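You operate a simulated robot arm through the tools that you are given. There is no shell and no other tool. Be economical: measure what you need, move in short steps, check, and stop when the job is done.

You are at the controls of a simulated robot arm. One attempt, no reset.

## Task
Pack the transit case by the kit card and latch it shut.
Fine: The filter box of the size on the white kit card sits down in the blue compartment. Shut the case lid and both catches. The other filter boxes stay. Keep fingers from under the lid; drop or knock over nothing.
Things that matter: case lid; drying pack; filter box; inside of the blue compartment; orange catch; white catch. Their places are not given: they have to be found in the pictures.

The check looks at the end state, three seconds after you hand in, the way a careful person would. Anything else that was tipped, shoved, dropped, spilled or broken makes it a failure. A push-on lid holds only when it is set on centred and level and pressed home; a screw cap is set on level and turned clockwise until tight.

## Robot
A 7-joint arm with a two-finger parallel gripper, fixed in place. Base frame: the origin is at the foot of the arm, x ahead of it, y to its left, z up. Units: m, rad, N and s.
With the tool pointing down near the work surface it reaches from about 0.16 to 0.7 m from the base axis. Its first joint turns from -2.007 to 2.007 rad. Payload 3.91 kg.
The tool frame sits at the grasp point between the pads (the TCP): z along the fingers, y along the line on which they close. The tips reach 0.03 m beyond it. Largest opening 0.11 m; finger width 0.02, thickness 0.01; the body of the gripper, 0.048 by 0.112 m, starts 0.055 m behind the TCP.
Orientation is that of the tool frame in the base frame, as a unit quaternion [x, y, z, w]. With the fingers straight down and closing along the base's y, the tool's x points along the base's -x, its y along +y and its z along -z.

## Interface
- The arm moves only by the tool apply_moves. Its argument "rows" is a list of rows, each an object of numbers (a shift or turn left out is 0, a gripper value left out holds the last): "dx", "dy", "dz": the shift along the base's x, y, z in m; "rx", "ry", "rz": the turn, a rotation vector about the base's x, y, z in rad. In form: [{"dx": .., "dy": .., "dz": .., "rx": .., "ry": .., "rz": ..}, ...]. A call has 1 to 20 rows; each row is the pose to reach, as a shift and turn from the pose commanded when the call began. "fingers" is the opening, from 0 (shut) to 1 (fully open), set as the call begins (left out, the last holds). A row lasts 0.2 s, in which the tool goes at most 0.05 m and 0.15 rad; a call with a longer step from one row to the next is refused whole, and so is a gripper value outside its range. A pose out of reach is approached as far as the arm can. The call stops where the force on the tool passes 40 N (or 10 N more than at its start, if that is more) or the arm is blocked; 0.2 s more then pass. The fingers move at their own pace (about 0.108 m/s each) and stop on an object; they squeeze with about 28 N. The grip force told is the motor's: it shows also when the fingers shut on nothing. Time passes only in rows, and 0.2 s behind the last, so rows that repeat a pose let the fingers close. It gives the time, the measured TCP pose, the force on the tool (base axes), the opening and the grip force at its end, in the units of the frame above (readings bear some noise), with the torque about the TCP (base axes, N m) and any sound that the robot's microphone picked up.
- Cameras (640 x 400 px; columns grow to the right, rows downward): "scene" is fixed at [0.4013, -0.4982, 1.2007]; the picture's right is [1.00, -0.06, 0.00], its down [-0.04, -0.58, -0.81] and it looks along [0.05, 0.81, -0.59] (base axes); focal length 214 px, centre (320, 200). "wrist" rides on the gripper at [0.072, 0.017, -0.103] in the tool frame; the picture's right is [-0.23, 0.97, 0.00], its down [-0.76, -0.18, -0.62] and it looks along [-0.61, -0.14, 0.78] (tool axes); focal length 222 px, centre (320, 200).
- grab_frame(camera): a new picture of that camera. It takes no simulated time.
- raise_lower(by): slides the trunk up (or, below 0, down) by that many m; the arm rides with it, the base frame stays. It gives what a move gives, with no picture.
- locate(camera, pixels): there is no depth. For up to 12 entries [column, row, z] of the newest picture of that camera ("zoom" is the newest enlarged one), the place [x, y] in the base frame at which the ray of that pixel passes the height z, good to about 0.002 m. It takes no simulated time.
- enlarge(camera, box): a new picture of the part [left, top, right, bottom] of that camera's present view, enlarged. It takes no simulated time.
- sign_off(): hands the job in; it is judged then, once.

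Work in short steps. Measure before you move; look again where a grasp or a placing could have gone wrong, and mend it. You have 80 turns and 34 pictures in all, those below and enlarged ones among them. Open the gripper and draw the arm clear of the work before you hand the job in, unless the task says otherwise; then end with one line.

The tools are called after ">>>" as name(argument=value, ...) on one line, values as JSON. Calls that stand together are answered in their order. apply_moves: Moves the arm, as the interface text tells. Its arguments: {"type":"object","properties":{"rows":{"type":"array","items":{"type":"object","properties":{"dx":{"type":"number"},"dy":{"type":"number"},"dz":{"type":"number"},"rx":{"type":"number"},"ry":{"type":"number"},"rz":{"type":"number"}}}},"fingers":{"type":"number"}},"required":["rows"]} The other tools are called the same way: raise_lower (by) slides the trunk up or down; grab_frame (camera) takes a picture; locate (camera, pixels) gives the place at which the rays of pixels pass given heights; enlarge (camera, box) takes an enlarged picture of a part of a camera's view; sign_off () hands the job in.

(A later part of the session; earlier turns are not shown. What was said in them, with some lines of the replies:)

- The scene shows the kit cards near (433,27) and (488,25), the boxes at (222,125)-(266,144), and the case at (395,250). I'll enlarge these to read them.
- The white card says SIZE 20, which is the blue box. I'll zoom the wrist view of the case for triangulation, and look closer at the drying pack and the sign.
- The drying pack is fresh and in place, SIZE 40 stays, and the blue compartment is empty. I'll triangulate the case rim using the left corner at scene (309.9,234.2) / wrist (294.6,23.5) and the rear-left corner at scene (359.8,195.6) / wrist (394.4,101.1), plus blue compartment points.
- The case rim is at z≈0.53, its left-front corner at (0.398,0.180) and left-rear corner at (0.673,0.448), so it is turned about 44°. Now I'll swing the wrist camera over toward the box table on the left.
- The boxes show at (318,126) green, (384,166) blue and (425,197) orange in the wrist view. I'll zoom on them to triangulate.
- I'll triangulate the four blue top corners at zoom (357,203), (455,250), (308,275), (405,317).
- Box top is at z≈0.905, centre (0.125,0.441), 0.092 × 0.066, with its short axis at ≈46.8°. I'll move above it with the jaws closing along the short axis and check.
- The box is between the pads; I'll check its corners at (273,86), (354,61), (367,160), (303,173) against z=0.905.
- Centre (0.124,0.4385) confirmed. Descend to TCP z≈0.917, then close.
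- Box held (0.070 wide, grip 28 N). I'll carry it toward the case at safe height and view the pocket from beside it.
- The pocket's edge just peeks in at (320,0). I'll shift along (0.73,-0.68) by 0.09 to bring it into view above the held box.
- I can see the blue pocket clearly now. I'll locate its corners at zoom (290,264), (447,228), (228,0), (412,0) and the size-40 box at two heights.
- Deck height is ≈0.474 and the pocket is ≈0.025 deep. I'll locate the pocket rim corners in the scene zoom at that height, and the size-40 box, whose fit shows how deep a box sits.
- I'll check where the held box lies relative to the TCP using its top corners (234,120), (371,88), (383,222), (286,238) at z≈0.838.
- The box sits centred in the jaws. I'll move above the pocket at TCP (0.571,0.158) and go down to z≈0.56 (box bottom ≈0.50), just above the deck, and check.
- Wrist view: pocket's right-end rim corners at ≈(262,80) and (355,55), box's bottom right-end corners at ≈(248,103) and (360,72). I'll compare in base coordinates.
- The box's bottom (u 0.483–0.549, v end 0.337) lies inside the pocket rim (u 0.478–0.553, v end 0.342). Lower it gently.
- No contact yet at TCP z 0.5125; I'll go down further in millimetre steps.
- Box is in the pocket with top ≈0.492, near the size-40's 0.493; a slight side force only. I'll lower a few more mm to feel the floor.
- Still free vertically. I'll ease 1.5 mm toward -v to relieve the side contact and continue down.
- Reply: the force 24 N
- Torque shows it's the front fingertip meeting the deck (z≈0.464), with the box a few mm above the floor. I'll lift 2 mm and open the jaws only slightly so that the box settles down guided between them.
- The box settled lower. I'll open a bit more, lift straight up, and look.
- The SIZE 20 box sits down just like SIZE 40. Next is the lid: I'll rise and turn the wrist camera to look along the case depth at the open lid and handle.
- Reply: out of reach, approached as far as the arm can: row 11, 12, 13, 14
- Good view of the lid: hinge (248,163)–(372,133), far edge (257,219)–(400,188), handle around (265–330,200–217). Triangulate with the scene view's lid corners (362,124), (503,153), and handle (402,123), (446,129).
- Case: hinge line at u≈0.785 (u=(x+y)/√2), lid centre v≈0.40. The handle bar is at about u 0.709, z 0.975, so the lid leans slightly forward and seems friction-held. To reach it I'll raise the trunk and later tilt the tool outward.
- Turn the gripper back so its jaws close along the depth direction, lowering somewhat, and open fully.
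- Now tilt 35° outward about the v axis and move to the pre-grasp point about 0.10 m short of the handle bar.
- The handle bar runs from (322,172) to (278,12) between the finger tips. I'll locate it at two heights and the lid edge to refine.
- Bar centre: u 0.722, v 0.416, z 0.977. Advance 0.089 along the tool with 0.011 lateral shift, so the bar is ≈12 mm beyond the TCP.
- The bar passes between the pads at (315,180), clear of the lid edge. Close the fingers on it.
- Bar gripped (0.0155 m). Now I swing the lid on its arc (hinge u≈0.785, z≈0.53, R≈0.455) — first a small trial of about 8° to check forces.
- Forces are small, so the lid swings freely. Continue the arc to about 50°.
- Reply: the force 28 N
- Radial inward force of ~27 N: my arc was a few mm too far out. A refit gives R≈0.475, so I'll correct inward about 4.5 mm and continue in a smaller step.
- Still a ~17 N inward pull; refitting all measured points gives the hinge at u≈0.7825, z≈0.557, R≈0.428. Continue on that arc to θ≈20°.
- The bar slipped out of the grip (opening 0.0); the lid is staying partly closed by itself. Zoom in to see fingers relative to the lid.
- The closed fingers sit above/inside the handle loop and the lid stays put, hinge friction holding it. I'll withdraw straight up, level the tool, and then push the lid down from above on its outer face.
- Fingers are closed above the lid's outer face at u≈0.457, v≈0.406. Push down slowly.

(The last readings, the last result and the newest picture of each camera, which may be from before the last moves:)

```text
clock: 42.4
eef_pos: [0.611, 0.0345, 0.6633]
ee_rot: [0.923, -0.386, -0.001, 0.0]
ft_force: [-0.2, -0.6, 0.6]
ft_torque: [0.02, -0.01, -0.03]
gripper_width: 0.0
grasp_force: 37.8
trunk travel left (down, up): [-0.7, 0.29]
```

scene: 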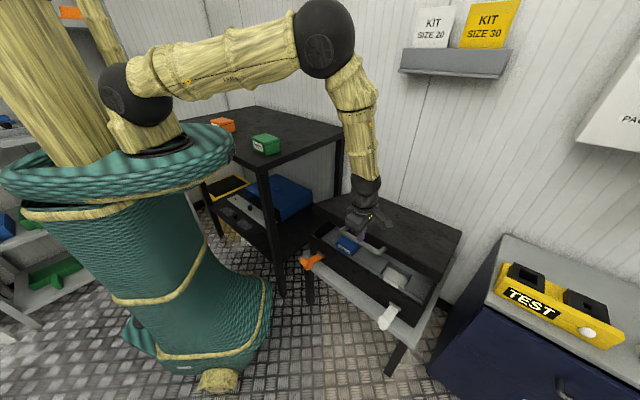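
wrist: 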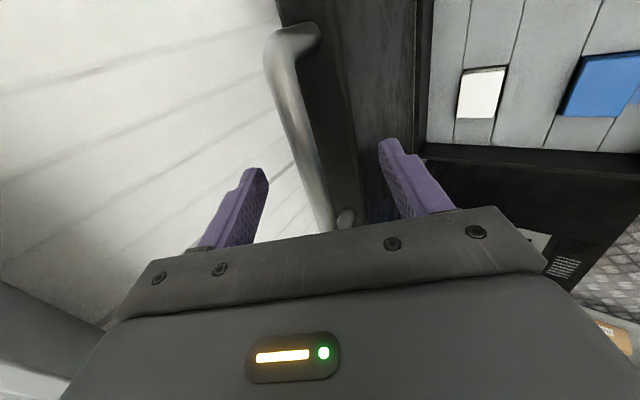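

No notable force with tips at z≈0.633; check the picture before going further.

>>> enlarge(camera="scene", box=[310, 165, 470, 265])

```text
4.00 times, centred on (390, 215) of scene
```

zoom: 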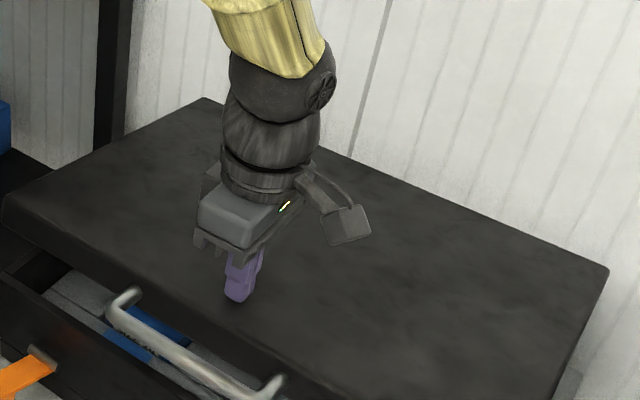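

The lid followed down with little force, tips on its outer face. Keep pushing slowly until it is home.

>>> apply_moves(rows=[{"dz": -0.012}, {"dz": -0.024}, {"dz": -0.036}, {"dz": -0.046}, {"dz": -0.056}, {"dz": -0.064}, {"dz": -0.072}, {"dz": -0.08}, {"dz": -0.088}, {"dz": -0.096}])

```text
clock: 44.0
eef_pos: [0.6122, 0.0323, 0.6]
ee_rot: [0.922, -0.386, 0.0, 0.0]
ft_force: [-16.3, -2.1, 30.0]
ft_torque: [0.19, 0.65, 0.2]
gripper_width: 0.0
grasp_force: 37.9
trunk travel left (down, up): [-0.7, 0.29]
stopped in row 8: the force on the tool passed its limit at 49 N (the readings are from after the stop); the commanded pose is now the measured one
```

Stopped firmly at tip z≈0.570: the lid is down on the case. Now I'll rise, turn so that the jaws close along the case width, and look at both catches from the front.

>>> apply_moves(rows=[{"dz": 0.04}, {"dz": 0.085, "rz": -0.1}, {"dz": 0.125, "rz": -0.235}, {"dz": 0.165, "rz": -0.37}, {"dz": 0.2, "dx": -0.01, "dy": -0.01, "rz": -0.505}, {"dz": 0.23, "dx": -0.02, "dy": -0.02, "rz": -0.64}, {"dz": 0.25, "dx": -0.03, "dy": -0.03, "rz": -0.775}, {"dz": 0.25, "dx": -0.045, "dy": -0.045, "rz": -0.91}, {"dz": 0.25, "dx": -0.06, "dy": -0.06, "rz": -1.045}, {"dz": 0.25, "dx": -0.075, "dy": -0.07, "rz": -1.18}, {"dz": 0.25, "dx": -0.09, "dy": -0.085, "rz": -1.315}, {"dz": 0.25, "dx": -0.092, "dy": -0.085, "rz": -1.45}, {"dz": 0.25, "dx": -0.092, "dy": -0.085, "rz": -1.565}, {"dz": 0.25, "dx": -0.092, "dy": -0.085, "rz": -1.565}])

>>> grab_frame(camera="wrist")

>>> enlarge(camera="scene", box=[285, 220, 445, 340])

```text
clock: 47.0
eef_pos: [0.5228, -0.0521, 0.8468]
ee_rot: [-0.381, 0.925, 0.0, -0.002]
ft_force: [-0.3, -0.1, 0.3]
ft_torque: [0.0, 0.02, -0.02]
gripper_width: 0.0
grasp_force: 37.4
trunk travel left (down, up): [-0.7, 0.29]
```

```text
3 pictures are left
```

wrist: 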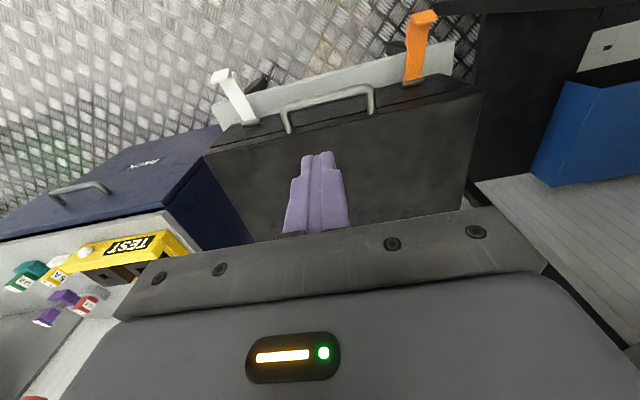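

```text
3.33 times, centred on (365, 280) of scene
```

zoom: 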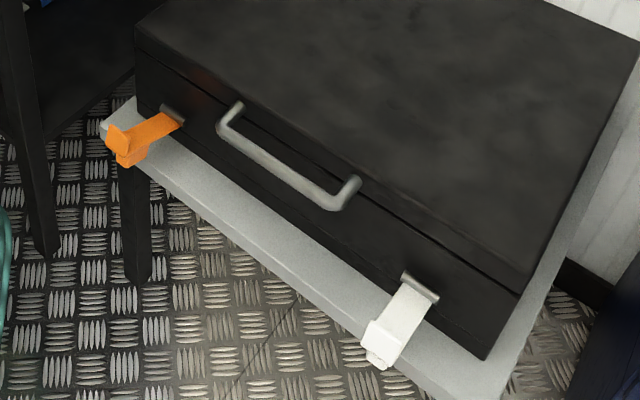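

Lid is shut. Now triangulate the catches: orange pivot wrist (413,80)/zoom (172,114), end wrist (424,22)/zoom (127,135); white pivot wrist (249,120)/zoom (420,288), end wrist (225,80)/zoom (384,328).

>>> locate(camera="wrist", pixels=[[413, 80, 0.45], [413, 80, 0.55], [424, 22, 0.45], [424, 22, 0.55], [249, 120, 0.45], [249, 120, 0.55], [225, 80, 0.45], [225, 80, 0.55], [374, 110, 0.557], [289, 130, 0.557]])

>>> locate(camera="zoom", pixels=[[172, 114, 0.45], [172, 114, 0.55], [127, 135, 0.45], [127, 135, 0.55], [420, 288, 0.45], [420, 288, 0.55], [384, 328, 0.45], [384, 328, 0.55], [237, 104, 0.557], [357, 180, 0.557]])

```text
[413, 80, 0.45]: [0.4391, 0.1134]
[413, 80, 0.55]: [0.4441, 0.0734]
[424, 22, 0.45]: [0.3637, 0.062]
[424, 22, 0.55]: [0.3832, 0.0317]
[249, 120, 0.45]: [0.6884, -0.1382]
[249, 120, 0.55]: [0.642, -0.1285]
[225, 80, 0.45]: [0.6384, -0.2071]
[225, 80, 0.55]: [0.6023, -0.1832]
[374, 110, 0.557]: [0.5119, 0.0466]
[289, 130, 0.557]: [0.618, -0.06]
```

```text
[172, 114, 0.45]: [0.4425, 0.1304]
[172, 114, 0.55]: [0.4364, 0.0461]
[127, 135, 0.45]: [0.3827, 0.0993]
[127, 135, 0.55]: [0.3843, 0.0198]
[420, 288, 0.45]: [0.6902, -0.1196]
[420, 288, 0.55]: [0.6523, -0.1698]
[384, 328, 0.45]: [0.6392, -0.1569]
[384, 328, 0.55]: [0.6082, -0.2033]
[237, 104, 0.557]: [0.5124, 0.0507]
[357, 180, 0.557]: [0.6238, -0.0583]
```

Both levers pivot at u≈0.382, z≈0.485 (orange v≈0.242, white v≈0.571), ends at u≈0.30, z≈0.524, so they swing up about 65° to lie against the lid. I'll place the closed fingers in front of the orange lever's end.

>>> apply_moves(rows=[{"dx": -0.042, "dy": 0.0155}, {"dx": -0.084, "dy": 0.031}, {"dx": -0.126, "dy": 0.0465}, {"dx": -0.1688, "dy": 0.0619}, {"dx": -0.1688, "dy": 0.0619, "dz": -0.045}, {"dx": -0.1688, "dy": 0.0619, "dz": -0.09}, {"dx": -0.1688, "dy": 0.0619, "dz": -0.135}, {"dx": -0.1688, "dy": 0.0619, "dz": -0.18}, {"dx": -0.1688, "dy": 0.0619, "dz": -0.225}, {"dx": -0.1688, "dy": 0.0619, "dz": -0.265}, {"dx": -0.1688, "dy": 0.0619, "dz": -0.295}, {"dx": -0.1688, "dy": 0.0619, "dz": -0.315}, {"dx": -0.1688, "dy": 0.0619, "dz": -0.315}], fingers=0)

```text
clock: 49.8
eef_pos: [0.3541, 0.0092, 0.5304]
ee_rot: [-0.382, 0.924, 0.0, 0.0]
ft_force: [-0.5, 0.2, 0.9]
ft_torque: [0.03, -0.01, -0.04]
gripper_width: 0.0001
grasp_force: 37.8
trunk travel left (down, up): [-0.7, 0.29]
```

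In position with tips at z≈0.50 in front of the lever end. Push along +u so the lever swings up.

>>> apply_moves(rows=[{"dx": 0.0106, "dy": 0.0106}, {"dx": 0.0212, "dy": 0.0212}, {"dx": 0.0318, "dy": 0.0318, "dz": 0.003}, {"dx": 0.0424, "dy": 0.0424, "dz": 0.006}, {"dx": 0.053, "dy": 0.053, "dz": 0.009}, {"dx": 0.0601, "dy": 0.0601, "dz": 0.012}, {"dx": 0.0672, "dy": 0.0672, "dz": 0.015}, {"dx": 0.0742, "dy": 0.0742, "dz": 0.015}, {"dx": 0.0742, "dy": 0.0742, "dz": 0.015}])

```text
clock: 50.5
eef_pos: [0.3679, 0.0208, 0.5309]
ee_rot: [-0.379, 0.925, -0.004, -0.016]
ft_force: [-3.4, -3.9, 3.9]
ft_torque: [-0.08, 0.16, -0.03]
gripper_width: 0.0
grasp_force: 37.4
trunk travel left (down, up): [-0.7, 0.29]
stopped in row 3: the force on the tool passed its limit at 49 N (the readings are from after the stop); the commanded pose is now the measured one
```

The horizontal push was blocked at u≈0.275. Instead I'll back off, straddle the lever with open jaws (closing along its width), pinch it near its end and lift it around its pivot.

>>> apply_moves(rows=[{"dx": -0.011, "dy": -0.011}, {"dx": -0.011, "dy": -0.011, "dz": 0.04}, {"dx": -0.011, "dy": -0.011, "dz": 0.085}, {"dx": 0.01, "dy": 0.012, "dz": 0.1}, {"dx": 0.026, "dy": 0.0308, "dz": 0.1}, {"dx": 0.026, "dy": 0.0308, "dz": 0.1}, {"dx": 0.026, "dy": 0.0308, "dz": 0.06}, {"dx": 0.026, "dy": 0.0308, "dz": 0.03}, {"dx": 0.026, "dy": 0.0308, "dz": 0.005}, {"dx": 0.026, "dy": 0.0308, "dz": -0.012}, {"dx": 0.026, "dy": 0.0308, "dz": -0.012}], fingers=0.75)

>>> apply_moves(rows=[{}, {}, {}, {}], fingers=0)

```text
clock: 52.9
eef_pos: [0.394, 0.0501, 0.5186]
ee_rot: [-0.379, 0.925, -0.004, -0.013]
ft_force: [-0.2, 0.6, 0.6]
ft_torque: [0.0, -0.05, 0.0]
gripper_width: 0.0827
grasp_force: 0.0
trunk travel left (down, up): [-0.7, 0.29]
```

```text
clock: 53.6
eef_pos: [0.3892, 0.0557, 0.5199]
ee_rot: [-0.38, 0.925, 0.001, -0.017]
ft_force: [-2.2, 2.8, 5.2]
ft_torque: [0.47, 0.11, -0.33]
gripper_width: 0.0311
grasp_force: 44.9
trunk travel left (down, up): [-0.7, 0.29]
stopped in row 3: the force on the tool passed its limit at 43 N (the readings are from after the stop); the commanded pose is now the measured one
```

Pinched the lever (0.031 wide). Lift it along its arc about the pivot (u 0.3815, z 0.485), first part.

>>> apply_moves(rows=[{"dx": 0.002, "dy": 0.002, "dz": 0.0047}, {"dx": 0.0041, "dy": 0.0041, "dz": 0.0094}, {"dx": 0.0089, "dy": 0.0089, "dz": 0.0175}, {"dx": 0.0145, "dy": 0.0145, "dz": 0.0246}, {"dx": 0.0145, "dy": 0.0145, "dz": 0.0246}])

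```text
clock: 54.8
eef_pos: [0.4011, 0.0667, 0.5439]
ee_rot: [-0.381, 0.924, 0.0, -0.022]
ft_force: [-22.5, -14.9, 6.6]
ft_torque: [-1.07, 1.32, -0.09]
gripper_width: 0.0309
grasp_force: 45.1
trunk travel left (down, up): [-0.7, 0.29]
```

Lever moves with ~26 N resistance. Continue the arc with a 2 mm outward correction.

>>> apply_moves(rows=[{"dx": 0.002, "dy": 0.002, "dz": 0.005}, {"dx": 0.0051, "dy": 0.0051, "dz": 0.0079}, {"dx": 0.0085, "dy": 0.0085, "dz": 0.0105}, {"dx": 0.0118, "dy": 0.0118, "dz": 0.0125}, {"dx": 0.0154, "dy": 0.0154, "dz": 0.0145}, {"dx": 0.0189, "dy": 0.0189, "dz": 0.0158}, {"dx": 0.0225, "dy": 0.0225, "dz": 0.0168}, {"dx": 0.0225, "dy": 0.0225, "dz": 0.0168}])

```text
clock: 56.6
eef_pos: [0.426, 0.0917, 0.5607]
ee_rot: [-0.381, 0.924, 0.002, -0.017]
ft_force: [-0.3, 0.7, -0.4]
ft_torque: [0.01, 0.03, 0.0]
gripper_width: 0.0
grasp_force: 37.9
trunk travel left (down, up): [-0.7, 0.29]
```

The jaws slipped off the lever (opening 0). Check where the lever is now.

>>> enlarge(camera="scene", box=[290, 220, 386, 280])

```text
6.67 times, centred on (338, 250) of scene
```

zoom: 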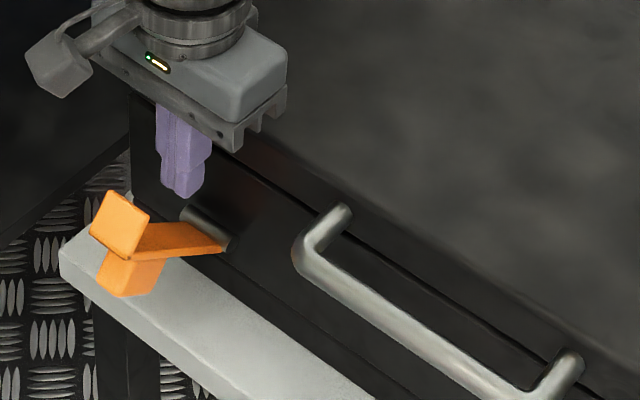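

The lever has an L-plate at its end (hook up, tab down). I'll measure its present angle from this zoom: pivot (210,230), hook top (130,202), plate/arm junction (128,255), tab bottom (120,296).

>>> locate(camera="zoom", pixels=[[207, 230, 0.48], [207, 230, 0.56], [128, 202, 0.48], [128, 202, 0.56], [112, 256, 0.48], [112, 256, 0.56], [120, 296, 0.48], [120, 296, 0.56], [180, 165, 0.53], [345, 210, 0.557], [580, 355, 0.557]])

```text
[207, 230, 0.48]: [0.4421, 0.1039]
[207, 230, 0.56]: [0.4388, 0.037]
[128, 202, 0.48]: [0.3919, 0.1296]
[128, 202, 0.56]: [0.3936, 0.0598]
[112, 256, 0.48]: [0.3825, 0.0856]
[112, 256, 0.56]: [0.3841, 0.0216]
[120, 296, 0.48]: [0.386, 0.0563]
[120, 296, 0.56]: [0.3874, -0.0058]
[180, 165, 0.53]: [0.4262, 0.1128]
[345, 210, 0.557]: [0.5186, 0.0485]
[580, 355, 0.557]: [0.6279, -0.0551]
```

Hook top is near (u 0.319, z 0.563) and the pivot near (0.387, 0.478), so pushing the hook plate high up gives a good lever arm. I'll lift out, back off in front of the plate, and push +u with tips at z≈0.535.

>>> apply_moves(rows=[{"dz": 0.045}, {"dz": 0.09}, {"dx": -0.033, "dy": -0.033, "dz": 0.09}, {"dx": -0.072, "dy": -0.072, "dz": 0.09}, {"dx": -0.072, "dy": -0.072, "dz": 0.05}, {"dx": -0.072, "dy": -0.072, "dz": 0.02}, {"dx": -0.072, "dy": -0.072, "dz": 0.004}, {"dx": -0.072, "dy": -0.072, "dz": 0.004}], fingers=0)

>>> apply_moves(rows=[{"dx": 0.006, "dy": 0.006}, {"dx": 0.012, "dy": 0.012}, {"dx": 0.018, "dy": 0.018}, {"dx": 0.024, "dy": 0.024}, {"dx": 0.03, "dy": 0.03}, {"dx": 0.036, "dy": 0.036}, {"dx": 0.042, "dy": 0.042}, {"dx": 0.047, "dy": 0.047}])

```text
refused: row 4 steps farther than a row can; nothing moved
```

```text
clock: 57.6
eef_pos: [0.4412, 0.1068, 0.5581]
ee_rot: [-0.381, 0.924, -0.002, -0.033]
ft_force: [-6.7, -6.4, 2.8]
ft_torque: [0.13, -0.08, 0.04]
gripper_width: 0.0003
grasp_force: 37.4
trunk travel left (down, up): [-0.7, 0.29]
stopped in row 5: the force on the tool passed its limit at 46 N (the readings are from after the stop); the commanded pose is now the measured one
```

The first call was refused and the second merely pressed the closed fingers against the case front (stopped at u≈0.39, useful: the front face is at u≈0.398). I'll back off, lift and go to the pre-push place with shorter steps.

>>> apply_moves(rows=[{"dx": -0.014, "dy": -0.014}, {"dx": -0.014, "dy": -0.014, "dz": 0.045}, {"dx": -0.014, "dy": -0.014, "dz": 0.09}, {"dx": -0.04, "dy": -0.04, "dz": 0.1}, {"dx": -0.065, "dy": -0.065, "dz": 0.1}, {"dx": -0.09, "dy": -0.09, "dz": 0.1}, {"dx": -0.09, "dy": -0.09, "dz": 0.06}, {"dx": -0.09, "dy": -0.09, "dz": 0.03}, {"dx": -0.09, "dy": -0.09, "dz": 0.007}, {"dx": -0.09, "dy": -0.09, "dz": 0.007}], fingers=0)

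```text
clock: 59.8
eef_pos: [0.3541, 0.0167, 0.568]
ee_rot: [-0.38, 0.924, -0.001, -0.028]
ft_force: [-0.1, 0.2, -0.3]
ft_torque: [0.01, 0.03, 0.02]
gripper_width: 0.0
grasp_force: 37.7
trunk travel left (down, up): [-0.7, 0.29]
```

At u≈0.262 with tips z≈0.538. Push along +u.

>>> apply_moves(rows=[{"dx": 0.008, "dy": 0.008}, {"dx": 0.016, "dy": 0.016}, {"dx": 0.023, "dy": 0.023}, {"dx": 0.029, "dy": 0.029}, {"dx": 0.035, "dy": 0.035}, {"dx": 0.041, "dy": 0.041}, {"dx": 0.047, "dy": 0.047}, {"dx": 0.053, "dy": 0.053}, {"dx": 0.059, "dy": 0.059}, {"dx": 0.064, "dy": 0.064}, {"dx": 0.064, "dy": 0.064}])

```text
clock: 61.0
eef_pos: [0.3768, 0.0412, 0.5667]
ee_rot: [-0.379, 0.924, -0.005, -0.042]
ft_force: [-6.5, -8.0, 7.9]
ft_torque: [-0.17, 0.21, -0.01]
gripper_width: 0.0
grasp_force: 38.0
trunk travel left (down, up): [-0.7, 0.29]
stopped in row 5: the force on the tool passed its limit at 48 N (the readings are from after the stop); the commanded pose is now the measured one
```

The force pointed straight through the pivot, so a horizontal push on the plate jams. I'll instead tilt the tool 35° outward so that the closed fingers get under the tab, and push it up-and-in tangentially. First back off and tilt.

>>> apply_moves(rows=[{"dx": -0.021, "dy": -0.021}, {"dx": -0.042, "dy": -0.042, "dz": 0.02}, {"dx": -0.045, "dy": -0.045, "dz": 0.035, "rx": 0.083, "ry": -0.083}, {"dx": -0.045, "dy": -0.045, "dz": 0.035, "rx": 0.166, "ry": -0.166}, {"dx": -0.045, "dy": -0.045, "dz": 0.035, "rx": 0.249, "ry": -0.249}, {"dx": -0.045, "dy": -0.045, "dz": 0.035, "rx": 0.332, "ry": -0.332}, {"dx": -0.045, "dy": -0.045, "dz": 0.035, "rx": 0.415, "ry": -0.415}, {"dx": -0.045, "dy": -0.045, "dz": 0.035, "rx": 0.495, "ry": -0.495}, {"dx": -0.045, "dy": -0.045, "dz": 0.035, "rx": 0.495, "ry": -0.495}], fingers=0)

```text
clock: 63.0
eef_pos: [0.3342, -0.0029, 0.6028]
ee_rot: [-0.364, 0.879, 0.129, 0.281]
ft_force: [0.8, 0.6, 0.3]
ft_torque: [0.01, 0.0, -0.02]
gripper_width: 0.0
grasp_force: 37.6
trunk travel left (down, up): [-0.7, 0.29]
```

Tilted 35° at u≈0.234. Descend in front, slide under the tab, and push up along the lever's arc.

>>> apply_moves(rows=[{"dz": -0.045}, {"dz": -0.09}, {"dx": 0.007, "dy": 0.007, "dz": -0.106}, {"dx": 0.0165, "dy": 0.0165, "dz": -0.1094}, {"dx": 0.0264, "dy": 0.0264, "dz": -0.1094}, {"dx": 0.0349, "dy": 0.0349, "dz": -0.1007}, {"dx": 0.0365, "dy": 0.0365, "dz": -0.092}, {"dx": 0.038, "dy": 0.038, "dz": -0.0833}, {"dx": 0.0417, "dy": 0.0417, "dz": -0.0733}, {"dx": 0.0454, "dy": 0.0454, "dz": -0.0634}, {"dx": 0.0454, "dy": 0.0454, "dz": -0.0634}])

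```text
clock: 65.3
eef_pos: [0.3792, 0.0444, 0.5387]
ee_rot: [-0.364, 0.879, 0.128, 0.28]
ft_force: [0.1, 0.9, 0.5]
ft_torque: [0.01, 0.01, 0.01]
gripper_width: 0.0
grasp_force: 37.9
trunk travel left (down, up): [-0.7, 0.29]
```

No resistance so far. Continue the arc.

>>> apply_moves(rows=[{"dx": 0.0053, "dy": 0.0053, "dz": 0.0083}, {"dx": 0.0107, "dy": 0.0107, "dz": 0.0166}, {"dx": 0.0174, "dy": 0.0174, "dz": 0.0226}, {"dx": 0.0241, "dy": 0.0241, "dz": 0.0286}, {"dx": 0.0316, "dy": 0.0316, "dz": 0.032}, {"dx": 0.0392, "dy": 0.0392, "dz": 0.0354}, {"dx": 0.0392, "dy": 0.0392, "dz": 0.0354}])

```text
clock: 66.5
eef_pos: [0.402, 0.0649, 0.5657]
ee_rot: [-0.364, 0.884, 0.125, 0.266]
ft_force: [-7.5, -10.2, 0.0]
ft_torque: [-0.31, 0.0, -0.03]
gripper_width: 0.0
grasp_force: 37.6
trunk travel left (down, up): [-0.7, 0.29]
stopped in row 5: the force on the tool passed its limit at 46 N (the readings are from after the stop); the commanded pose is now the measured one
```

Stopped with force along -u at u≈0.330, z≈0.566. Look at the orange catch now.

>>> enlarge(camera="scene", box=[290, 215, 386, 275])

```text
6.67 times, centred on (338, 245) of scene
```

zoom: 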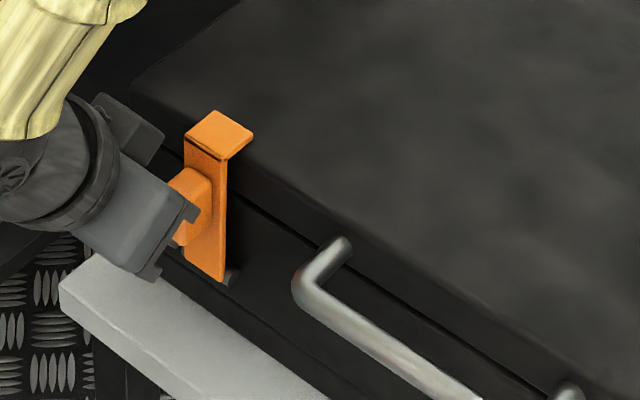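

The orange lever is upright with its hook over the lid edge. Now retreat along -u and do the same for the white catch, 0.33 m along +v.

>>> apply_moves(rows=[{"dx": -0.033, "dy": -0.033, "rx": 0.0185, "ry": -0.0185}, {"dx": -0.067, "dy": -0.067, "rx": 0.0185, "ry": -0.0185}, {"dx": -0.0693, "dy": -0.0693, "dz": 0.036, "rx": 0.0185, "ry": -0.0185}, {"dx": -0.0363, "dy": -0.1023, "dz": 0.036, "rx": 0.0185, "ry": -0.0185}, {"dx": -0.0033, "dy": -0.1353, "dz": 0.036, "rx": 0.0185, "ry": -0.0185}, {"dx": 0.0297, "dy": -0.1683, "dz": 0.036, "rx": 0.0185, "ry": -0.0185}, {"dx": 0.0627, "dy": -0.2013, "dz": 0.036, "rx": 0.0185, "ry": -0.0185}, {"dx": 0.0957, "dy": -0.2343, "dz": 0.036, "rx": 0.0185, "ry": -0.0185}, {"dx": 0.1287, "dy": -0.2673, "dz": 0.036, "rx": 0.0185, "ry": -0.0185}, {"dx": 0.164, "dy": -0.3026, "dz": 0.036, "rx": 0.0185, "ry": -0.0185}, {"dx": 0.164, "dy": -0.3026, "dz": 0.036, "rx": 0.0185, "ry": -0.0185}])

```text
clock: 68.9
eef_pos: [0.5658, -0.233, 0.6028]
ee_rot: [-0.363, 0.879, 0.131, 0.279]
ft_force: [0.2, 0.1, 0.7]
ft_torque: [0.01, 0.01, 0.03]
gripper_width: 0.0001
grasp_force: 37.7
trunk travel left (down, up): [-0.7, 0.29]
```

Positioned in front of the white catch (u≈0.234, v≈0.567). Same motion: descend, slide under, push up along the arc.

>>> apply_moves(rows=[{"dz": -0.045}, {"dz": -0.09}, {"dx": 0.007, "dy": 0.007, "dz": -0.111}, {"dx": 0.0165, "dy": 0.0165, "dz": -0.1145}, {"dx": 0.0264, "dy": 0.0264, "dz": -0.1125}, {"dx": 0.0349, "dy": 0.0349, "dz": -0.103}, {"dx": 0.0365, "dy": 0.0365, "dz": -0.092}, {"dx": 0.038, "dy": 0.038, "dz": -0.0833}, {"dx": 0.0417, "dy": 0.0417, "dz": -0.0733}, {"dx": 0.0454, "dy": 0.0454, "dz": -0.0634}, {"dx": 0.0507, "dy": 0.0507, "dz": -0.0551}, {"dx": 0.0561, "dy": 0.0561, "dz": -0.0468}, {"dx": 0.0561, "dy": 0.0561, "dz": -0.0468}])

>>> apply_moves(rows=[{"dx": 0.0067, "dy": 0.0067, "dz": 0.006}, {"dx": 0.0134, "dy": 0.0134, "dz": 0.012}, {"dx": 0.0209, "dy": 0.0209, "dz": 0.0154}, {"dx": 0.0285, "dy": 0.0285, "dz": 0.0188}])

```text
clock: 69.9
eef_pos: [0.6997, -0.2117, 0.6162]
ee_rot: [-0.428, 0.836, 0.074, 0.335]
ft_force: [0.1, -0.2, -0.1]
ft_torque: [0.04, -0.01, -0.01]
gripper_width: 0.0
grasp_force: 36.9
out of reach, approached as far as the arm can: row 4
trunk travel left (down, up): [-0.7, 0.29]
stopped in row 4: the arm was blocked; the commanded pose is now the measured one
```

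```text
clock: 70.9
eef_pos: [0.7241, -0.1799, 0.6313]
ee_rot: [-0.427, 0.837, 0.077, 0.333]
ft_force: [-0.6, 0.0, 0.3]
ft_torque: [0.02, 0.02, -0.01]
gripper_width: 0.0
grasp_force: 38.0
out of reach, approached as far as the arm can: row 4
trunk travel left (down, up): [-0.7, 0.29]
```

The arm hit a reach/joint limit and swung aside (no contact force, tip above lid height). I'll rise clear first and then use another wrist orientation.

>>> apply_moves(rows=[{"dz": 0.04}, {"dz": 0.08}, {"dx": -0.02, "dy": -0.02, "dz": 0.12}, {"dx": -0.05, "dy": -0.04, "dz": 0.15}, {"dx": -0.08, "dy": -0.06, "dz": 0.17}, {"dx": -0.08, "dy": -0.06, "dz": 0.17}])

```text
clock: 72.3
eef_pos: [0.6442, -0.2409, 0.7978]
ee_rot: [-0.427, 0.837, 0.077, 0.334]
ft_force: [0.1, 0.4, 0.1]
ft_torque: [0.0, 0.01, 0.02]
gripper_width: 0.0002
grasp_force: 37.8
trunk travel left (down, up): [-0.7, 0.29]
```

Undo the tilt first, then turn the wrist to the −45° orientation (closer to this arm azimuth).

>>> apply_moves(rows=[{"rx": -0.09, "ry": 0.107}, {"rx": -0.18, "ry": 0.214}, {"rx": -0.27, "ry": 0.321}, {"rx": -0.36, "ry": 0.428}, {"rx": -0.449, "ry": 0.535}, {"rx": -0.449, "ry": 0.535}])

>>> apply_moves(rows=[{"rz": -0.14}, {"rz": -0.28}, {"rz": -0.42}, {"rz": -0.56}, {"rz": -0.7}, {"rz": -0.84}, {"rz": -0.98}, {"rz": -1.12}, {"rz": -1.26}, {"rz": -1.4}, {"rz": -1.54}, {"rz": -1.68}, {"rz": -1.735}, {"rz": -1.735}])

```text
clock: 73.7
eef_pos: [0.6444, -0.2413, 0.7992]
ee_rot: [-0.455, 0.891, -0.001, -0.001]
ft_force: [0.0, -0.1, -0.4]
ft_torque: [0.0, 0.0, 0.01]
gripper_width: 0.0
grasp_force: 37.2
trunk travel left (down, up): [-0.7, 0.29]
```

```text
clock: 76.7
eef_pos: [0.6445, -0.2417, 0.7996]
ee_rot: [0.387, 0.922, 0.0, 0.001]
ft_force: [0.0, 0.4, 0.2]
ft_torque: [0.01, 0.0, 0.0]
gripper_width: 0.0001
grasp_force: 37.6
trunk travel left (down, up): [-0.7, 0.29]
```

Now tilt 35° outward again and move in front of the white catch at z≈0.70.

>>> apply_moves(rows=[{"dx": -0.02, "rx": 0.086, "ry": -0.086}, {"dx": -0.04, "rx": 0.172, "ry": -0.172}, {"dx": -0.06, "dy": 0.002, "dz": -0.03, "rx": 0.258, "ry": -0.258}, {"dx": -0.079, "dy": 0.0042, "dz": -0.06, "rx": 0.345, "ry": -0.345}, {"dx": -0.079, "dy": 0.0042, "dz": -0.1, "rx": 0.432, "ry": -0.432}, {"dx": -0.079, "dy": 0.0042, "dz": -0.1, "rx": 0.432, "ry": -0.432}])

```text
clock: 78.1
eef_pos: [0.5663, -0.2346, 0.6978]
ee_rot: [0.368, 0.88, 0.279, 0.115]
ft_force: [0.9, 0.1, 0.0]
ft_torque: [0.01, -0.01, 0.02]
gripper_width: 0.0
grasp_force: 37.9
trunk travel left (down, up): [-0.7, 0.29]
```

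Orientation reached. Descend in front of the lever to z≈0.495.

>>> apply_moves(rows=[{"dz": -0.04}, {"dz": -0.08}, {"dz": -0.12}, {"dz": -0.15}, {"dz": -0.18}, {"dz": -0.205}, {"dz": -0.205}])

```text
clock: 79.5
eef_pos: [0.6144, -0.2331, 0.5459]
ee_rot: [0.334, 0.89, 0.28, 0.138]
ft_force: [-22.1, -10.0, 14.5]
ft_torque: [0.17, 0.21, 0.42]
gripper_width: 0.0
grasp_force: 36.9
trunk travel left (down, up): [-0.7, 0.29]
stopped in row 7: the force on the tool passed its limit at 103 N (the readings are from after the stop); the commanded pose is now the measured one
```

Again deflected, now contacting with force: with the trunk this high the arm can't keep this pose so low. Retreat up and back first.

>>> apply_moves(rows=[{"dx": -0.015, "dy": -0.012, "dz": 0.012}, {"dx": -0.03, "dy": -0.02, "dz": 0.045}, {"dx": -0.04, "dy": -0.02, "dz": 0.09}, {"dx": -0.05, "dy": -0.01, "dz": 0.13}, {"dx": -0.05, "dy": -0.005, "dz": 0.16}, {"dx": -0.05, "dy": -0.005, "dz": 0.16}])

```text
clock: 80.9
eef_pos: [0.5616, -0.2347, 0.7018]
ee_rot: [0.335, 0.889, 0.28, 0.138]
ft_force: [-0.4, 0.9, 0.6]
ft_torque: [0.03, -0.01, -0.02]
gripper_width: 0.0
grasp_force: 37.4
trunk travel left (down, up): [-0.7, 0.29]
```

Raise the TCP, then lower the trunk by 0.2 m so the arm works less far below its shoulder.

>>> apply_moves(rows=[{"dz": 0.045}, {"dz": 0.09}, {"dz": 0.135}, {"dz": 0.18}, {"dz": 0.18}])

>>> raise_lower(by=-0.2)

```text
clock: 82.1
eef_pos: [0.5604, -0.2352, 0.8805]
ee_rot: [0.334, 0.889, 0.28, 0.138]
ft_force: [0.1, -0.2, -0.5]
ft_torque: [0.01, -0.04, 0.01]
gripper_width: 0.0
grasp_force: 37.7
trunk travel left (down, up): [-0.7, 0.29]
```

```text
clock: 84.2
eef_pos: [0.5596, -0.2347, 0.6819]
ee_rot: [0.335, 0.889, 0.28, 0.138]
ft_force: [0.4, -0.4, 0.0]
ft_torque: [0.02, -0.01, -0.02]
gripper_width: 0.0
grasp_force: 37.8
trunk travel left (down, up): [-0.5, 0.49]
```

Now at (0.5596,-0.2347,0.682). Descend a little and watch for deviation.

>>> apply_moves(rows=[{"dx": 0.002, "dy": -0.004, "dz": -0.03}, {"dx": 0.002, "dy": -0.006, "dz": -0.06}, {"dx": 0.002, "dy": -0.006, "dz": -0.09}, {"dx": 0.002, "dy": -0.006, "dz": -0.12}, {"dx": 0.002, "dy": -0.006, "dz": -0.12}])

```text
clock: 85.4
eef_pos: [0.5636, -0.2392, 0.5594]
ee_rot: [0.333, 0.89, 0.281, 0.138]
ft_force: [0.4, -0.9, -0.4]
ft_torque: [-0.01, 0.04, 0.01]
gripper_width: 0.0
grasp_force: 37.9
trunk travel left (down, up): [-0.5, 0.49]
```

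Tracking well. Continue down to z≈0.492.

>>> apply_moves(rows=[{"dz": -0.02}, {"dz": -0.04}, {"dz": -0.055}, {"dz": -0.067}, {"dz": -0.067}])

```text
clock: 86.6
eef_pos: [0.5615, -0.2419, 0.4939]
ee_rot: [0.335, 0.889, 0.281, 0.138]
ft_force: [-0.4, 0.2, -0.5]
ft_torque: [0.02, 0.01, -0.01]
gripper_width: 0.0
grasp_force: 38.0
trunk travel left (down, up): [-0.5, 0.49]
```

In place. Slide under the white lever and push up along the arc.

>>> apply_moves(rows=[{"dx": 0.0148, "dy": 0.0148, "dz": -0.003}, {"dx": 0.0297, "dy": 0.0297, "dz": -0.005}, {"dx": 0.0382, "dy": 0.0382, "dz": 0.005}, {"dx": 0.04, "dy": 0.04, "dz": 0.015}, {"dx": 0.0415, "dy": 0.0415, "dz": 0.0244}, {"dx": 0.0452, "dy": 0.0452, "dz": 0.0344}, {"dx": 0.0489, "dy": 0.0489, "dz": 0.0443}, {"dx": 0.0489, "dy": 0.0489, "dz": 0.0443}])

```text
clock: 87.5
eef_pos: [0.5922, -0.2128, 0.4964]
ee_rot: [0.34, 0.891, 0.27, 0.134]
ft_force: [-14.4, -13.0, 2.4]
ft_torque: [-0.21, 0.19, -0.05]
gripper_width: 0.0
grasp_force: 37.0
trunk travel left (down, up): [-0.5, 0.49]
stopped in row 4: the force on the tool passed its limit at 43 N (the readings are from after the stop); the commanded pose is now the measured one
```

Blocked at u≈0.268, probably because the white lever's tab hangs lower than the orange's did. No pictures remain, but I can measure old pixels: white tab bottom at scene ≈(382.4,331), hook top ≈(377,316), and the orange tab before moving ≈(307.4,269.8).

>>> locate(camera="scene", pixels=[[382.4, 331, 0.44], [382.4, 331, 0.54], [377, 316, 0.44], [377, 316, 0.54], [307.4, 269.8, 0.44], [307.4, 269.8, 0.54], [395, 306, 0.44], [395, 306, 0.54]])

>>> locate(camera="wrist", pixels=[[213, 72, 0.5], [213, 72, 0.56], [230, 72, 0.5], [230, 72, 0.56], [217, 82, 0.5], [217, 82, 0.54], [258, 122, 0.48], [240, 124, 0.48]])

```text
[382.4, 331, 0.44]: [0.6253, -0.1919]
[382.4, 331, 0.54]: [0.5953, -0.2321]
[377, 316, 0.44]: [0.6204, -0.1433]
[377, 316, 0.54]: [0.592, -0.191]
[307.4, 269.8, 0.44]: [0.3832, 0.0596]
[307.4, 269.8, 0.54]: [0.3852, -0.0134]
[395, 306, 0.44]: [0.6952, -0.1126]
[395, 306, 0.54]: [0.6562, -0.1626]
```

```text
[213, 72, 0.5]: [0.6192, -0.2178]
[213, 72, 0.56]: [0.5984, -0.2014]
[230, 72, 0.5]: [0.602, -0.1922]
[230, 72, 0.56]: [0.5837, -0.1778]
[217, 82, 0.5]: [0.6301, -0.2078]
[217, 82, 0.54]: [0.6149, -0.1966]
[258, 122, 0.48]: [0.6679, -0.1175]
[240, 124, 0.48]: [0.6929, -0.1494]
```

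>>> locate(camera="scene", pixels=[[415.1, 327.4, 0.36], [415.1, 327.4, 0.4], [415.1, 327.4, 0.44], [425, 308.5, 0.53], [306.5, 244, 0.4], [306.5, 244, 0.44]])

```text
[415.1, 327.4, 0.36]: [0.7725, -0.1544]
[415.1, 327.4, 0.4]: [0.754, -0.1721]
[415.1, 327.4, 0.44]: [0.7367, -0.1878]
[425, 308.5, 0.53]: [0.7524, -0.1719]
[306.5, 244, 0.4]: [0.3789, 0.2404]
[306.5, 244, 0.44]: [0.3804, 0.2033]
```

The stand top is at z≈0.40 and the white tab bottom at about z 0.456, so I must come in lower. Back off, go down to z≈0.458, slide under the tab, and then lift along the arc.

>>> apply_moves(rows=[{"dx": -0.0233, "dy": -0.0233}, {"dx": -0.0233, "dy": -0.0233, "dz": -0.02}, {"dx": -0.0233, "dy": -0.0233, "dz": -0.038}, {"dx": -0.0085, "dy": -0.0085, "dz": -0.038}, {"dx": 0.0059, "dy": 0.0059, "dz": -0.038}, {"dx": 0.0059, "dy": 0.0059, "dz": -0.038}])

```text
clock: 88.9
eef_pos: [0.6003, -0.2044, 0.4615]
ee_rot: [0.339, 0.89, 0.273, 0.134]
ft_force: [-0.5, -0.2, 0.6]
ft_torque: [0.01, 0.02, -0.02]
gripper_width: 0.0002
grasp_force: 37.6
trunk travel left (down, up): [-0.5, 0.49]
```

Under the tab without contact. Push a bit deeper and lift along the arc.

>>> apply_moves(rows=[{"dx": 0.0073, "dy": 0.0073, "dz": -0.0014}, {"dx": 0.0093, "dy": 0.0093, "dz": 0.0017}, {"dx": 0.0081, "dy": 0.0081, "dz": 0.01}, {"dx": 0.0071, "dy": 0.0071, "dz": 0.0183}, {"dx": 0.0072, "dy": 0.0072, "dz": 0.028}, {"dx": 0.0074, "dy": 0.0074, "dz": 0.0375}, {"dx": 0.009, "dy": 0.009, "dz": 0.046}, {"dx": 0.0105, "dy": 0.0105, "dz": 0.0546}, {"dx": 0.0141, "dy": 0.0141, "dz": 0.0645}, {"dx": 0.0177, "dy": 0.0177, "dz": 0.0742}, {"dx": 0.0177, "dy": 0.0177, "dz": 0.0742}])

```text
clock: 91.3
eef_pos: [0.618, -0.185, 0.5342]
ee_rot: [0.338, 0.89, 0.273, 0.136]
ft_force: [0.2, -0.8, -0.6]
ft_torque: [0.01, 0.01, 0.0]
gripper_width: 0.0002
grasp_force: 37.6
trunk travel left (down, up): [-0.5, 0.49]
```

No resistance, so the lever is lifting. Continue the arc until it comes home.

>>> apply_moves(rows=[{"dx": 0.004, "dy": 0.004, "dz": 0.0105}, {"dx": 0.0081, "dy": 0.0081, "dz": 0.0211}, {"dx": 0.0141, "dy": 0.0141, "dz": 0.027}, {"dx": 0.0177, "dy": 0.0177, "dz": 0.03}, {"dx": 0.0213, "dy": 0.0213, "dz": 0.033}, {"dx": 0.0248, "dy": 0.0248, "dz": 0.0345}, {"dx": 0.0283, "dy": 0.0283, "dz": 0.036}, {"dx": 0.0318, "dy": 0.0318, "dz": 0.037}, {"dx": 0.0354, "dy": 0.0354, "dz": 0.038}])

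```text
clock: 92.8
eef_pos: [0.6367, -0.1689, 0.565]
ee_rot: [0.344, 0.892, 0.264, 0.13]
ft_force: [-11.9, -11.7, 0.5]
ft_torque: [-0.22, 0.23, -0.13]
gripper_width: 0.0
grasp_force: 37.7
trunk travel left (down, up): [-0.5, 0.49]
stopped in row 7: the force on the tool passed its limit at 45 N (the readings are from after the stop); the commanded pose is now the measured one
```

Stopped at the same place (u≈0.331, z≈0.565, 45 N) as the orange did when upright. Retreat along -u and up, clear of the work.

>>> apply_moves(rows=[{"dx": -0.025, "dy": -0.025}, {"dx": -0.055, "dy": -0.055}, {"dx": -0.08, "dy": -0.08, "dz": 0.01}, {"dx": -0.09, "dy": -0.09, "dz": 0.05}, {"dx": -0.09, "dy": -0.09, "dz": 0.095}, {"dx": -0.09, "dy": -0.09, "dz": 0.14}, {"dx": -0.09, "dy": -0.09, "dz": 0.18}, {"dx": -0.09, "dy": -0.09, "dz": 0.18}])

>>> grab_frame(camera="scene")

```text
clock: 94.6
eef_pos: [0.5462, -0.2587, 0.7486]
ee_rot: [0.342, 0.891, 0.268, 0.13]
ft_force: [-0.2, 0.3, -0.2]
ft_torque: [-0.01, 0.01, 0.0]
gripper_width: 0.0
grasp_force: 38.1
trunk travel left (down, up): [-0.5, 0.49]
```

```text
refused: no pictures are left
```

No pictures are left, so I'll verify by touch: press the white lever near its top (tips z≈0.57); contact expected near u≈0.35 if it is upright, which also seats it firmly.

>>> apply_moves(rows=[{"dz": -0.045}, {"dz": -0.09}, {"dz": -0.13}, {"dz": -0.155}, {"dx": 0.025, "dy": 0.025, "dz": -0.155}, {"dx": 0.05, "dy": 0.05, "dz": -0.155}, {"dx": 0.07, "dy": 0.07, "dz": -0.155}, {"dx": 0.082, "dy": 0.082, "dz": -0.155}, {"dx": 0.09, "dy": 0.09, "dz": -0.155}, {"dx": 0.097, "dy": 0.097, "dz": -0.155}, {"dx": 0.104, "dy": 0.104, "dz": -0.155}, {"dx": 0.111, "dy": 0.111, "dz": -0.155}, {"dx": 0.118, "dy": 0.118, "dz": -0.155}])

```text
clock: 97.4
eef_pos: [0.6587, -0.1458, 0.5904]
ee_rot: [0.345, 0.892, 0.262, 0.128]
ft_force: [-19.9, -9.7, 12.1]
ft_torque: [-0.07, 0.1, 0.02]
gripper_width: 0.0
grasp_force: 37.2
trunk travel left (down, up): [-0.5, 0.49]
stopped in row 13: the force on the tool passed its limit at 44 N (the readings are from after the stop); the commanded pose is now the measured one
```

Contact only at u≈0.363 near its top: the white lever is upright and firmly pressed. I'll retreat and give the orange one the same press.

>>> apply_moves(rows=[{"dx": -0.03, "dy": -0.03}, {"dx": -0.062, "dy": -0.062}, {"dx": -0.092, "dy": -0.092}, {"dx": -0.094, "dy": -0.094, "dz": 0.045}, {"dx": -0.094, "dy": -0.094, "dz": 0.09}, {"dx": -0.094, "dy": -0.094, "dz": 0.12}, {"dx": -0.127, "dy": -0.061, "dz": 0.12}, {"dx": -0.16, "dy": -0.028, "dz": 0.12}, {"dx": -0.193, "dy": 0.005, "dz": 0.12}, {"dx": -0.226, "dy": 0.038, "dz": 0.12}, {"dx": -0.259, "dy": 0.071, "dz": 0.12}, {"dx": -0.292, "dy": 0.104, "dz": 0.12}, {"dx": -0.325, "dy": 0.137, "dz": 0.12}, {"dx": -0.325, "dy": 0.137, "dz": 0.12}])

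```text
clock: 100.4
eef_pos: [0.3975, -0.0363, 0.7006]
ee_rot: [0.345, 0.892, 0.262, 0.128]
ft_force: [0.4, 0.3, -0.6]
ft_torque: [-0.02, -0.01, 0.0]
gripper_width: 0.0
grasp_force: 37.7
out of reach, approached as far as the arm can: row 12, 13, 14
trunk travel left (down, up): [-0.5, 0.49]
5 turns are left
```

That spot is out of reach in this orientation, and the last picture showed orange upright and hooked, pressed with 46 N, so I leave it. Rise clear and open the gripper.

>>> apply_moves(rows=[{"dz": 0.04}, {"dx": 0.02, "dy": -0.02, "dz": 0.085}, {"dx": 0.045, "dy": -0.045, "dz": 0.12}, {"dx": 0.06, "dy": -0.06, "dz": 0.16}, {"dx": 0.06, "dy": -0.06, "dz": 0.16}], fingers=1)

```text
refused: row 2 steps farther than a row can; nothing moved
4 turns are left
```

Retry with shorter steps.

>>> apply_moves(rows=[{"dz": 0.04}, {"dz": 0.08}, {"dz": 0.12}, {"dz": 0.16}, {"dx": 0.02, "dy": -0.02, "dz": 0.18}, {"dx": 0.02, "dy": -0.02, "dz": 0.18}], fingers=1)

```text
clock: 101.8
eef_pos: [0.4182, -0.0584, 0.8778]
ee_rot: [0.345, 0.892, 0.262, 0.128]
ft_force: [0.9, -0.4, -0.2]
ft_torque: [-0.01, 0.0, -0.01]
gripper_width: 0.11
grasp_force: 0.1
trunk travel left (down, up): [-0.5, 0.49]
3 turns are left
```

The gripper is open and the arm is clear of the case. Hand in.

>>> sign_off()

```text
The job is handed in.
```

I put the SIZE 20 box (the size on the white card) in the blue compartment, shut the lid and swung both catches up. The last picture showed the orange catch upright and hooked over the lid. I had no pictures left for the white one, so I checked it by touch only. While working on the white catch, the arm swung off course and pressed its fingers against something there at about 103 N, and I could not look for damage.
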